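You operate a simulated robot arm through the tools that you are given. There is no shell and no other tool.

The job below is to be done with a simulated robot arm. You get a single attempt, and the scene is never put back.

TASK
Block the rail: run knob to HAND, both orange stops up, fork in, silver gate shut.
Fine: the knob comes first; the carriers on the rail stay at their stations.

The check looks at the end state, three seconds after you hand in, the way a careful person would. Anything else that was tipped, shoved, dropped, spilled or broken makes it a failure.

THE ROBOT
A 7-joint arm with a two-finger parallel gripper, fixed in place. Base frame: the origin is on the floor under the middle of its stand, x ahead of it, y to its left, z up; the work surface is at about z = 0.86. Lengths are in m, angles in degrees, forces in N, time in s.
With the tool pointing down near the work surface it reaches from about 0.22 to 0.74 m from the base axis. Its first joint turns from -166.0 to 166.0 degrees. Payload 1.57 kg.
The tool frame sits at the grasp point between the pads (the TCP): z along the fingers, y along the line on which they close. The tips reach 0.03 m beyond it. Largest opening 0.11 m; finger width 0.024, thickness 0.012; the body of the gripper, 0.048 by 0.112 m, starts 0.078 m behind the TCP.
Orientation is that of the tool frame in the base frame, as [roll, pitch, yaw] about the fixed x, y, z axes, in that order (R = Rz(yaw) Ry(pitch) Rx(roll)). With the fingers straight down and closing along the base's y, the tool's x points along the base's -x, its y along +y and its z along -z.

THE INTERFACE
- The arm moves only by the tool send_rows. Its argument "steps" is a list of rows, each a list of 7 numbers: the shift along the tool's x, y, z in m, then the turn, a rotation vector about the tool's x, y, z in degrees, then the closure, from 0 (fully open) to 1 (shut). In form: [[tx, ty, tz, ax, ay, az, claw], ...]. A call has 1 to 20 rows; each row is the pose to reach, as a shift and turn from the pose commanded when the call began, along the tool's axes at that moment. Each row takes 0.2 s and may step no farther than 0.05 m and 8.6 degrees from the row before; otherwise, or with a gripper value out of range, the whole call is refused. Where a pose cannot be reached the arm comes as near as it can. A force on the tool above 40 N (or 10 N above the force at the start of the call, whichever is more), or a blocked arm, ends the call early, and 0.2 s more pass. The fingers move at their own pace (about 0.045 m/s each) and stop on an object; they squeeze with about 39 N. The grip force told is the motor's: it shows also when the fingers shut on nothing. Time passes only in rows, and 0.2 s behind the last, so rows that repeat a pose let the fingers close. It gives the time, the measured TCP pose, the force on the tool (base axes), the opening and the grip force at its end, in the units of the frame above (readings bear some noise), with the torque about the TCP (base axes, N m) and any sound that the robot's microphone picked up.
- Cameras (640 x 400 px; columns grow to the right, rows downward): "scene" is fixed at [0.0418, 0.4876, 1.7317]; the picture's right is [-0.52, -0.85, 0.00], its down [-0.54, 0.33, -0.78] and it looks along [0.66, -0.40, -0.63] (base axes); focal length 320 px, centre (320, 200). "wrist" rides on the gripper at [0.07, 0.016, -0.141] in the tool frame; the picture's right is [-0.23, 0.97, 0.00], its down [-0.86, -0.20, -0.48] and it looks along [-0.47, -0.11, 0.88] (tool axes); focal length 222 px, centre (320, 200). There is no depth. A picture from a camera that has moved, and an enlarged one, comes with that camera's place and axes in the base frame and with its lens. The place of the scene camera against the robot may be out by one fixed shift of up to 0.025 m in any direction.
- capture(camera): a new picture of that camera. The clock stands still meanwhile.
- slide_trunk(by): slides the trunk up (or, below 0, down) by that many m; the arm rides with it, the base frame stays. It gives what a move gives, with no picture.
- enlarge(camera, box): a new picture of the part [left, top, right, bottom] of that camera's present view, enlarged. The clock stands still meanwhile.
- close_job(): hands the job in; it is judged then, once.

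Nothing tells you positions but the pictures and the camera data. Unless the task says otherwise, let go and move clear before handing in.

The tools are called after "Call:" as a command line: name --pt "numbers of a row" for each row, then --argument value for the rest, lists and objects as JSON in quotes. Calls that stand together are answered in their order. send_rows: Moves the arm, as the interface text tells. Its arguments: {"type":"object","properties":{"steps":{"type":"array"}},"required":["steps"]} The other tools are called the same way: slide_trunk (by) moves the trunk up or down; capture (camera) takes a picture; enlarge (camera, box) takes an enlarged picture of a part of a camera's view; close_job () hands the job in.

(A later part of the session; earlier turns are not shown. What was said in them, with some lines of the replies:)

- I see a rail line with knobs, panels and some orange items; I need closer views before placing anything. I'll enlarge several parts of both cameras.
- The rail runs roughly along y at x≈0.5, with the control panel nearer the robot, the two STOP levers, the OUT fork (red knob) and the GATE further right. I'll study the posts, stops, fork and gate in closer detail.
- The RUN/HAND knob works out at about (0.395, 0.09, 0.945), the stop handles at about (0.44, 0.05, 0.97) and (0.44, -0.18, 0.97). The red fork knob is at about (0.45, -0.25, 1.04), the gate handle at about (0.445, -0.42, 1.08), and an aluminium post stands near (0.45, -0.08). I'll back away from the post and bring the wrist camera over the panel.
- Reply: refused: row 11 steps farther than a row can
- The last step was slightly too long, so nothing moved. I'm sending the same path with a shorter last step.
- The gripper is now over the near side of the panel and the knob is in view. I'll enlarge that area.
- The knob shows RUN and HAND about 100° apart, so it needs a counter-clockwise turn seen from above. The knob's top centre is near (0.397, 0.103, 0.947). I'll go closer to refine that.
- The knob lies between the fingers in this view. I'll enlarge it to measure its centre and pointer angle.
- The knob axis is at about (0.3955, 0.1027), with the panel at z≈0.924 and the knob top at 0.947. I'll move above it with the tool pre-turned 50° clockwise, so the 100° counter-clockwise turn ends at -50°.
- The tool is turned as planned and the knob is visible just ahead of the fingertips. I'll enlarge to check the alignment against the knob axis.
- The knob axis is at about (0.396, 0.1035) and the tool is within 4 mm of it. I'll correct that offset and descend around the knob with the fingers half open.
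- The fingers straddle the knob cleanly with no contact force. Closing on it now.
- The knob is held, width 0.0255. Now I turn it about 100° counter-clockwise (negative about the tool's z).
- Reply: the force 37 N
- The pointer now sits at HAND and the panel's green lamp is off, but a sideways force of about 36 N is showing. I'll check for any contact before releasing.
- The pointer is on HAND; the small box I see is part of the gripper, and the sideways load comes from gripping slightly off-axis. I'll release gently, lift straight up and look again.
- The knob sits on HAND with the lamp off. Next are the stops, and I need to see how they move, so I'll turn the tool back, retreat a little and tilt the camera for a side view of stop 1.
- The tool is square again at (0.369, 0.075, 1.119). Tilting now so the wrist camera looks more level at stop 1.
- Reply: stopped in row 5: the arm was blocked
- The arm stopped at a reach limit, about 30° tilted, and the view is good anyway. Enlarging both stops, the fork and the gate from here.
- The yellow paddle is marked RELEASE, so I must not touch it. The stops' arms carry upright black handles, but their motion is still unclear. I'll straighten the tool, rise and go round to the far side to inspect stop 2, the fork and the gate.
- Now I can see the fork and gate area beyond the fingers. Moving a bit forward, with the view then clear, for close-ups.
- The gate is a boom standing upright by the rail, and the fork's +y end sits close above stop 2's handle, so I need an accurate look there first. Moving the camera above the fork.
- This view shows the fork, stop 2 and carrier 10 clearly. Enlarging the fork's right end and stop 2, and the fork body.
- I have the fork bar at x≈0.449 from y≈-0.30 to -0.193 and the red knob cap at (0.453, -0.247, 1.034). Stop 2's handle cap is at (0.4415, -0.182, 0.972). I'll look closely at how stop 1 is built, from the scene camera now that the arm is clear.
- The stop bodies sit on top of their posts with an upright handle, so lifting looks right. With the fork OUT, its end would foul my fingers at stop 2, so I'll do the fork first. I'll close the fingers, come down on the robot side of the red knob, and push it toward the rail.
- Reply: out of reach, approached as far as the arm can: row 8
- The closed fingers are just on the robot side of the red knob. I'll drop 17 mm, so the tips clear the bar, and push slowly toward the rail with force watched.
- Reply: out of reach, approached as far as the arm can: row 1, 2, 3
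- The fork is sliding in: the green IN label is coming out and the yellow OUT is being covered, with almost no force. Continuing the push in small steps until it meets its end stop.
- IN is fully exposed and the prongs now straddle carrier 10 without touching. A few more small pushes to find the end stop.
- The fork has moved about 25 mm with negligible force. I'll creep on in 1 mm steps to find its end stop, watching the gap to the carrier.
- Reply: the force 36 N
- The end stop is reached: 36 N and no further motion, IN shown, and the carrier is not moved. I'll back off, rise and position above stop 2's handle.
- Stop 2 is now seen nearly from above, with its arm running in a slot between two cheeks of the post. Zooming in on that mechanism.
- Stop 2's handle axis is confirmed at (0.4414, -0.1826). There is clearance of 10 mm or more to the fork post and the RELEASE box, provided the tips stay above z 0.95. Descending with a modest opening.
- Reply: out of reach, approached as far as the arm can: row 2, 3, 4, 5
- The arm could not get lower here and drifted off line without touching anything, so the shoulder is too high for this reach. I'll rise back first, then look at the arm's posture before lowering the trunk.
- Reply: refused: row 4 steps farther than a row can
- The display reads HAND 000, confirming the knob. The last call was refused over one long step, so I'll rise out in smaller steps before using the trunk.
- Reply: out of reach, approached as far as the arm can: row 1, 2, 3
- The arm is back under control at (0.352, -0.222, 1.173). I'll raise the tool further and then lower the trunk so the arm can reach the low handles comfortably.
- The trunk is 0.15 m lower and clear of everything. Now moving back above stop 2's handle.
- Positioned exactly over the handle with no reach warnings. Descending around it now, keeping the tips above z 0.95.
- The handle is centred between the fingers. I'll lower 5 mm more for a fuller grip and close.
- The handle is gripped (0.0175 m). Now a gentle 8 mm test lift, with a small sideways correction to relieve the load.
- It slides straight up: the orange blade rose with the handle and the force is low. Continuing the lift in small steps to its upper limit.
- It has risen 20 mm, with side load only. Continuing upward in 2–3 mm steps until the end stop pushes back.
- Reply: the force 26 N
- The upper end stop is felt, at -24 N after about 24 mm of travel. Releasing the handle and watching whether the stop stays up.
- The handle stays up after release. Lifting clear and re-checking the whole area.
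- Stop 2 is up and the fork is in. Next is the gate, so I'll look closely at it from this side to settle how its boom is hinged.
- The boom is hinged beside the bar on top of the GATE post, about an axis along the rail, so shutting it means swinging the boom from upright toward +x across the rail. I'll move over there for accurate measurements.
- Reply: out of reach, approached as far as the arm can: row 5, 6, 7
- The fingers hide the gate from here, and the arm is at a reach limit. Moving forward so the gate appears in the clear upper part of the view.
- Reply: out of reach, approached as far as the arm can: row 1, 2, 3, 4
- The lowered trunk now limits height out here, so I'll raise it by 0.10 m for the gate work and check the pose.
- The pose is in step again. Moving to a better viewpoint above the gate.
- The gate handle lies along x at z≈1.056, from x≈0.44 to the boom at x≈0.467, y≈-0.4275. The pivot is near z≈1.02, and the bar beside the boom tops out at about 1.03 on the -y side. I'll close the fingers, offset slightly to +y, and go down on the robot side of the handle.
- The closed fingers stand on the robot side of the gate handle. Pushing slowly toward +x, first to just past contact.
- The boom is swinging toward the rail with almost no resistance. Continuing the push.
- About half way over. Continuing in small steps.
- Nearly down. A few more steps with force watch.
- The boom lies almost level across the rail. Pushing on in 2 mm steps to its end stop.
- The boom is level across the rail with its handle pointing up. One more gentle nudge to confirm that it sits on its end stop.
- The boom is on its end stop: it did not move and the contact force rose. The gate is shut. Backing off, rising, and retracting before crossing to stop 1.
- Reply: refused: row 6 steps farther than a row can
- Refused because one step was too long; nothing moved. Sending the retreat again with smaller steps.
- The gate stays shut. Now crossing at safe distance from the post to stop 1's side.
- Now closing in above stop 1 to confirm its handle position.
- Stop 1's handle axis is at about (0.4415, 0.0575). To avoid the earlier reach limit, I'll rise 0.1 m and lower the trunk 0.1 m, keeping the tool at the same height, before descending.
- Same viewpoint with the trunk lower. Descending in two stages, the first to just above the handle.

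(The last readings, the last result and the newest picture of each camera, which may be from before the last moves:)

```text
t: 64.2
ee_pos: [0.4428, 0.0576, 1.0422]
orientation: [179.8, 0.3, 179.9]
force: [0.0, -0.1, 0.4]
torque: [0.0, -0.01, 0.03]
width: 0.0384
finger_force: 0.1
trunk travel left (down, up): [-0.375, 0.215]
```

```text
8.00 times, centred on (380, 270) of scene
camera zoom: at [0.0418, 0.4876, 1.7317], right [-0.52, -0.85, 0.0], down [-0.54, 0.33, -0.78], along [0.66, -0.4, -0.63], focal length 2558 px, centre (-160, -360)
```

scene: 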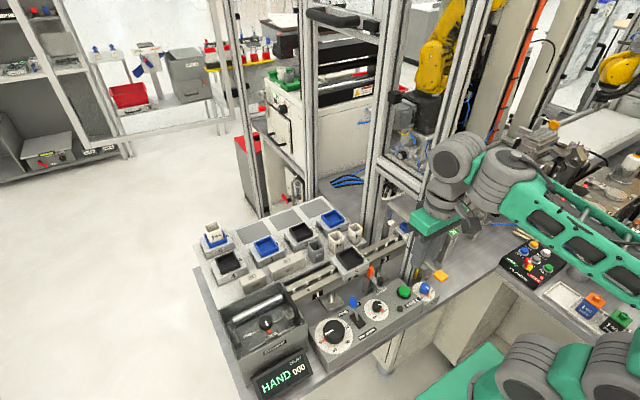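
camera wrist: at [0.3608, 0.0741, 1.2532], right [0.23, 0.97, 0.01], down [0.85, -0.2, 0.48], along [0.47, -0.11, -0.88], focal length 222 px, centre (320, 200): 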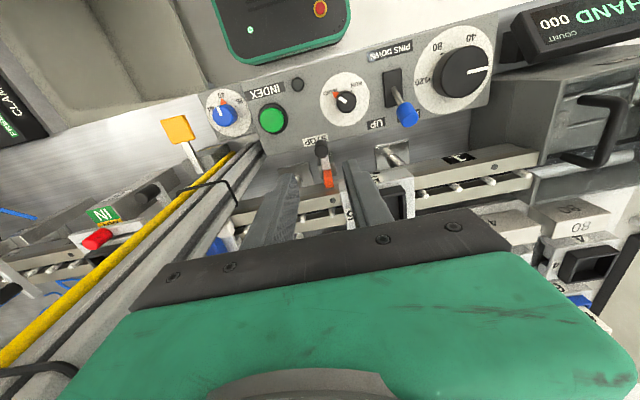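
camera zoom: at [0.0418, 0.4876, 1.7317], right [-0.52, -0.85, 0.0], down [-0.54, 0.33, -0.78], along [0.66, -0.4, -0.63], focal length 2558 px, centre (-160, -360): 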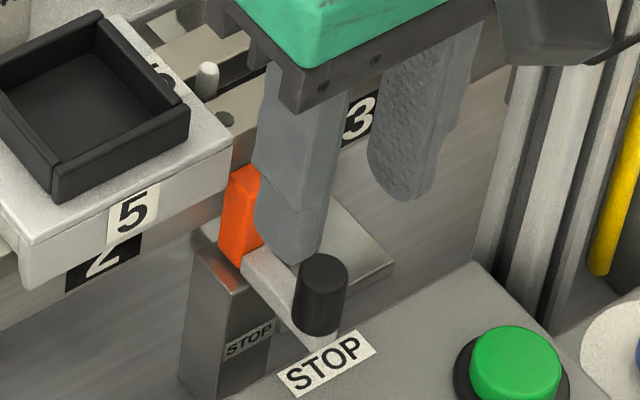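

The handle is centred at (0.442, 0.0574). Descending around it and closing.

Call:
send_rows --pt "0.0005 0 0.02 0 0 0 0.65" --pt "0.0005 0 0.04 0 0 0 0.65" --pt "0.0005 0 0.053 0 0 0 0.65" --pt "0.0005 0 0.058 0 0 0 0.65" --pt "0.0005 0 0.058 0 0 0 0.65"

Call:
enlarge --camera "wrist" --box '[260, 130, 388, 210]'

Call:
enlarge --camera "scene" --box '[340, 245, 420, 295]'

```text
t: 65.4
ee_pos: [0.4422, 0.0576, 0.9816]
orientation: [179.8, 0.5, 179.9]
force: [0.2, -0.3, -0.3]
torque: [-0.01, 0.0, -0.05]
width: 0.0384
finger_force: 0.0
trunk travel left (down, up): [-0.375, 0.215]
```

```text
5.00 times, centred on (324, 170) of wrist
camera zoom: at [0.37, 0.0736, 1.1227], right [0.23, 0.97, 0.01], down [0.85, -0.2, 0.48], along [0.47, -0.11, -0.88], focal length 1111 px, centre (300, 350)
```

zoom: 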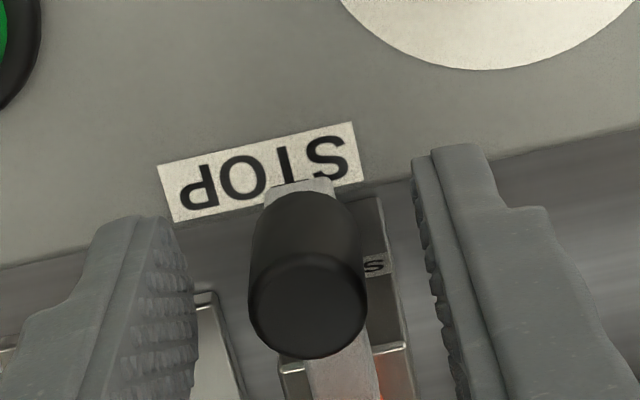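

```text
8.00 times, centred on (380, 270) of scene
camera zoom: at [0.0418, 0.4876, 1.7317], right [-0.52, -0.85, 0.0], down [-0.54, 0.33, -0.78], along [0.66, -0.4, -0.63], focal length 2558 px, centre (-160, -360)
```

zoom: 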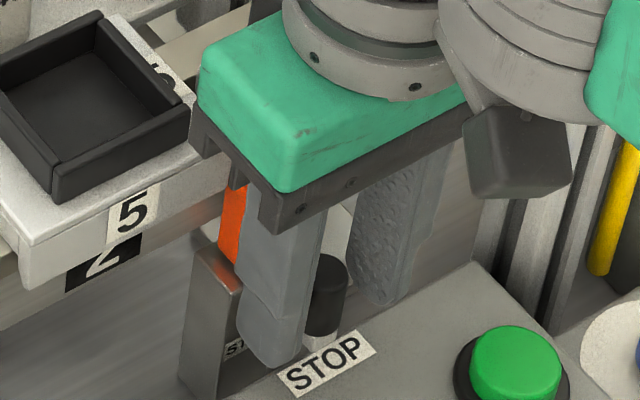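

Handle between the fingers, no contact force. Closing.

Call:
send_rows --pt "0 0 0 0 0 0 0.8" --pt "0 0 0 0 0 0 1" --pt "0 0 0 0 0 0 1" --pt "0 0 0 0 0 0 1"

Call:
send_rows --pt "0 0 -0.003 0 0 0 1" --pt "0 0 -0.006 0 0 0 1" --pt "0 0 -0.009 0 0 0 1" --pt "0 0 -0.012 0 0 0 1"

Call:
enlarge --camera "wrist" --box '[260, 130, 388, 210]'

Call:
enlarge --camera "scene" --box '[340, 245, 420, 295]'

```text
t: 66.4
ee_pos: [0.4414, 0.0591, 0.981]
orientation: [179.8, 0.5, -180.0]
force: [0.8, 7.0, -0.8]
torque: [-0.41, -0.04, 0.06]
width: 0.0176
finger_force: 32.5
trunk travel left (down, up): [-0.375, 0.215]
```

```text
t: 67.4
ee_pos: [0.4412, 0.0593, 0.9945]
orientation: [179.7, 0.4, 179.9]
force: [2.5, 8.8, -2.4]
torque: [-0.34, 0.31, -0.02]
width: 0.0176
finger_force: 32.4
trunk travel left (down, up): [-0.375, 0.215]
```

```text
5.00 times, centred on (324, 170) of wrist
camera zoom: at [0.3701, 0.0745, 1.1348], right [0.23, 0.97, 0.01], down [0.85, -0.2, 0.48], along [0.47, -0.11, -0.88], focal length 1111 px, centre (300, 350)
```

zoom: 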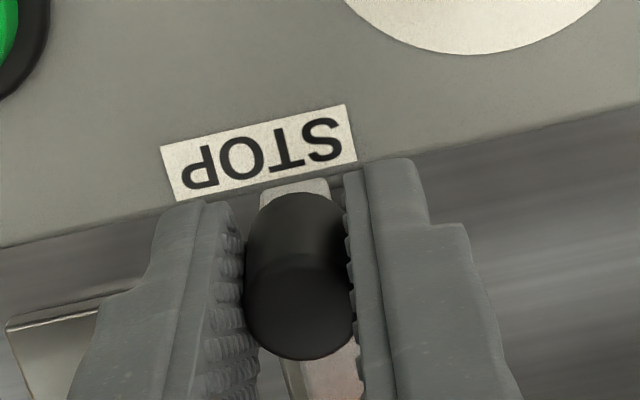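

```text
8.00 times, centred on (380, 270) of scene
camera zoom: at [0.0418, 0.4876, 1.7317], right [-0.52, -0.85, 0.0], down [-0.54, 0.33, -0.78], along [0.66, -0.4, -0.63], focal length 2558 px, centre (-160, -360)
```

zoom: 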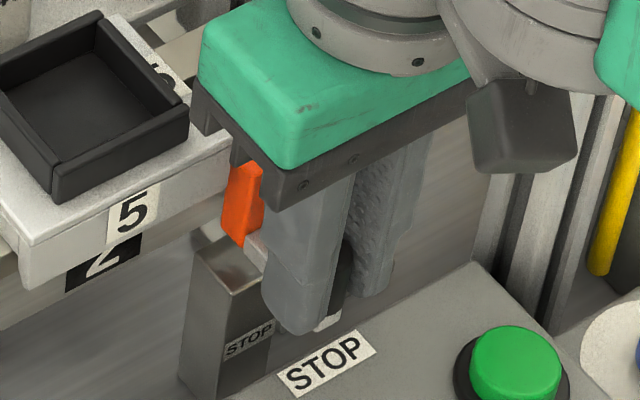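

It rises smoothly with the blade clear of carrier 5. Continuing to the upper end stop.

Call:
send_rows --pt "0 0.0005 -0.003 0 0 0 1" --pt "0 0.001 -0.006 0 0 0 1" --pt "0 0.001 -0.009 0 0 0 1" --pt "0 0.001 -0.011 0 0 0 1" --pt "0 0.001 -0.013 0 0 0 1" --pt "0 0.001 -0.015 0 0 0 1"

Call:
enlarge --camera "scene" --box '[340, 245, 420, 295]'

```text
t: 68.8
ee_pos: [0.4414, 0.0593, 1.0043]
orientation: [179.8, 0.0, -179.9]
force: [5.3, -8.5, -25.4]
torque: [-0.69, -0.11, -0.01]
width: 0.0174
finger_force: 32.5
trunk travel left (down, up): [-0.375, 0.215]
```

```text
8.00 times, centred on (380, 270) of scene
camera zoom: at [0.0418, 0.4876, 1.7317], right [-0.52, -0.85, 0.0], down [-0.54, 0.33, -0.78], along [0.66, -0.4, -0.63], focal length 2558 px, centre (-160, -360)
```

zoom: 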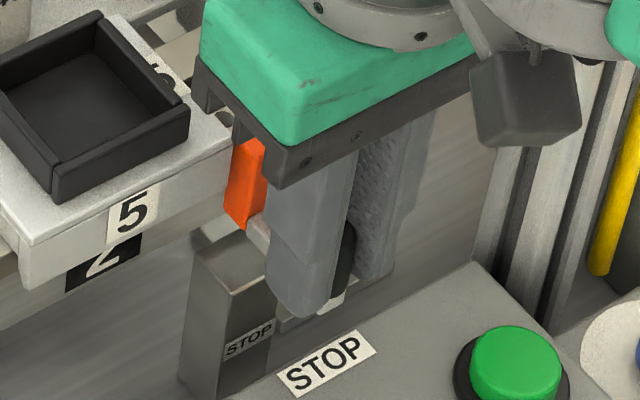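

The end stop is felt at -25 N after about 24 mm, the same travel as stop 2. Releasing, then lifting clear.

Call:
send_rows --pt "0 0 0 0 0 0 0.9" --pt "0 0 0 0 0 0 0.7" --pt "0 0 0 0 0 0 0.65" --pt "0 0 0 0 0 0 0.65"

Call:
enlarge --camera "wrist" --box '[260, 130, 388, 210]'

Call:
send_rows --pt "0 0 -0.03 0 0 0 0.65" --pt "0 0 -0.06 0 0 0 0.65" --pt "0 0 -0.09 0 0 0 0.65" --pt "0.02 0 -0.12 0 0 0 0.65"

Call:
enlarge --camera "scene" --box '[340, 245, 420, 295]'

Call:
capture --camera "wrist"

```text
t: 69.8
ee_pos: [0.441, 0.0583, 1.0091]
orientation: [179.7, 0.4, 179.9]
force: [-0.2, 0.5, -0.2]
torque: [0.01, 0.01, 0.03]
width: 0.0388
finger_force: 0.1
trunk travel left (down, up): [-0.375, 0.215]
```

```text
5.00 times, centred on (324, 170) of wrist
camera zoom: at [0.3691, 0.0749, 1.149], right [0.23, 0.97, 0.01], down [0.85, -0.2, 0.48], along [0.47, -0.11, -0.88], focal length 1111 px, centre (300, 350)
```

zoom: 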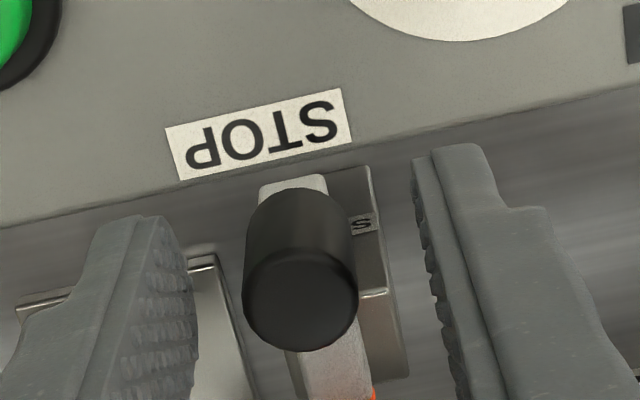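

```text
t: 70.8
ee_pos: [0.4219, 0.0596, 1.1262]
orientation: [179.8, 0.3, 179.9]
force: [-0.5, -0.3, 0.0]
torque: [0.01, -0.01, 0.02]
width: 0.0386
finger_force: 0.0
trunk travel left (down, up): [-0.375, 0.215]
```

```text
8.00 times, centred on (380, 270) of scene
camera zoom: at [0.0418, 0.4876, 1.7317], right [-0.52, -0.85, 0.0], down [-0.54, 0.33, -0.78], along [0.66, -0.4, -0.63], focal length 2558 px, centre (-160, -360)
```

zoom: 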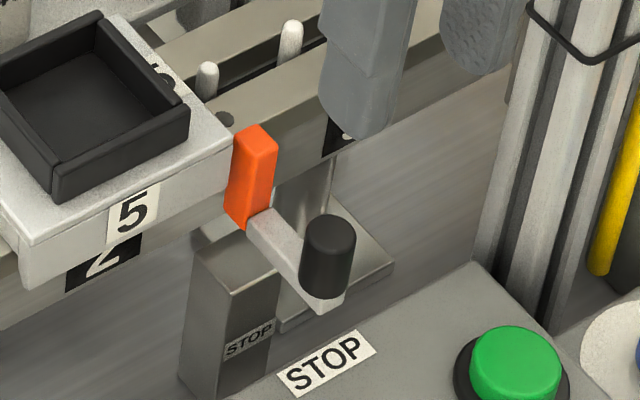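

```text
taken
camera wrist: at [0.35, 0.0743, 1.267], right [0.23, 0.97, 0.01], down [0.85, -0.2, 0.48], along [0.47, -0.11, -0.88], focal length 222 px, centre (320, 200)
```

wrist: 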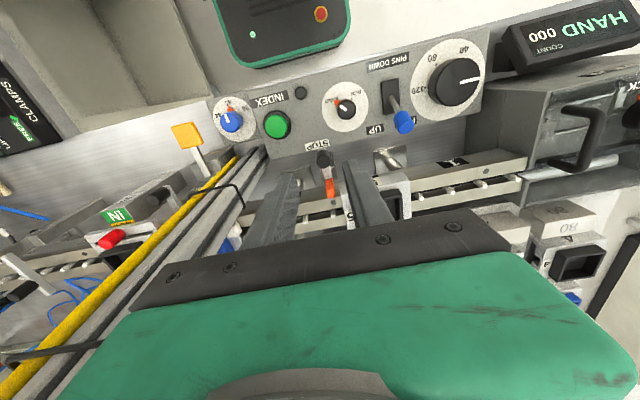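

Stop 1 is up and holding. Retracting clear and doing a final check of all the items.

Call:
send_rows --pt "0.04 0 -0.02 0 0 0 0.65" --pt "0.08 0 -0.03 0 0 0 0.65" --pt "0.11 -0.01 -0.03 0 0 0 0.65" --pt "0.12 -0.05 -0.03 0 0 0 0.5" --pt "0.12 -0.095 -0.03 0 0 0 0.3" --pt "0.12 -0.14 -0.03 0 0 0 0.2" --pt "0.12 -0.185 -0.03 0 0 0 0.1" --pt "0.12 -0.23 -0.03 0 0 0 0"

Call:
capture --camera "scene"

Call:
enlarge --camera "scene" --box '[300, 220, 460, 320]'

Call:
enlarge --camera "scene" --box '[400, 180, 560, 280]'

Call:
capture --camera "wrist"

```text
t: 72.6
ee_pos: [0.2968, -0.1732, 1.1605]
orientation: [179.6, 0.3, 179.9]
force: [-0.3, -0.1, 0.3]
torque: [-0.01, 0.01, 0.02]
width: 0.1097
finger_force: 0.1
trunk travel left (down, up): [-0.375, 0.215]
```

```text
taken
```

scene: 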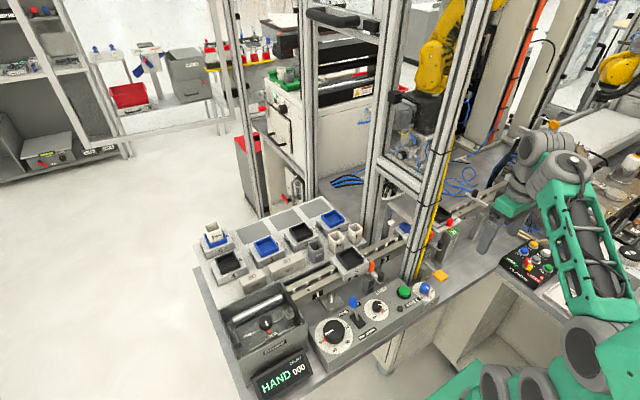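

```text
4.00 times, centred on (380, 270) of scene
camera zoom: at [0.0418, 0.4876, 1.7317], right [-0.52, -0.85, 0.0], down [-0.54, 0.33, -0.78], along [0.66, -0.4, -0.63], focal length 1279 px, centre (80, -80)
```

zoom: 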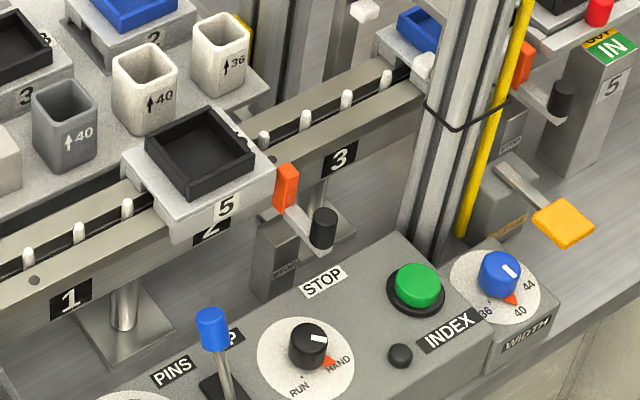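

```text
4.00 times, centred on (480, 230) of scene
camera zoom: at [0.0418, 0.4876, 1.7317], right [-0.52, -0.85, 0.0], down [-0.54, 0.33, -0.78], along [0.66, -0.4, -0.63], focal length 1279 px, centre (-320, 80)
```

zoom: 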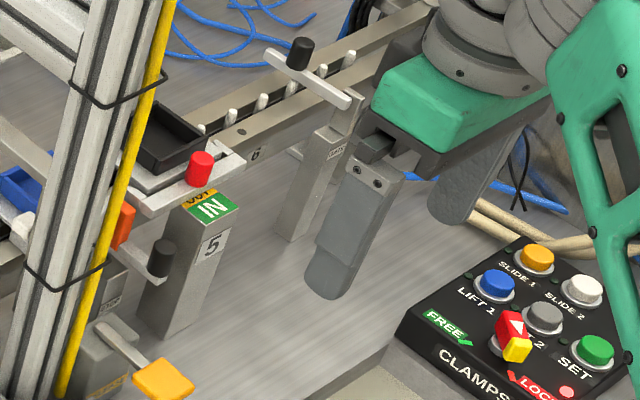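

```text
taken
camera wrist: at [0.2248, -0.1572, 1.3003], right [0.23, 0.97, 0.01], down [0.85, -0.2, 0.48], along [0.47, -0.11, -0.88], focal length 222 px, centre (320, 200)
```

wrist: 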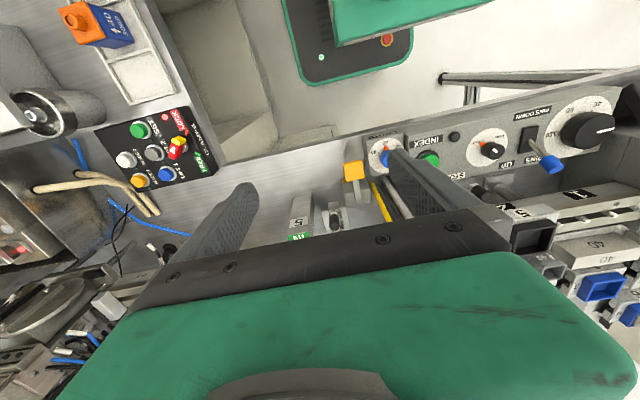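

Everything checks out. The display reads HAND 000 with the pointer on HAND, both orange stops are up and holding, and the fork shows IN around carrier 10. The silver gate lies across the rail, the carriers are at their stations, and the arm is clear. Handing in.

Call:
close_job

```text
The job is handed in.
```

The rail is blocked and the job is handed in; I don't have the check's verdict.

- **Run knob:** turned first. The pointer is on HAND, the run lamp is off and the display reads HAND 000.
- **Orange stops:** both were lifted about 24 mm to their upper end stops and stayed up after I let go.
- **Fork:** pushed in to its end stop. The IN label is exposed and the prongs sit around carrier 10 without having moved it.
- **Silver gate:** lying level across the rail on its end stop, with its handle pointing up.

In the last pictures the carriers are still at their stations and nothing else looks disturbed. Apart from the knob, I worked in the order fork, far stop, gate, near stop. With the fork out, its end would have blocked my fingers at the far stop's handle. The gripper is open and the arm is clear of the rail; I left the trunk 0.15 m lower than it started, to reach the handles.
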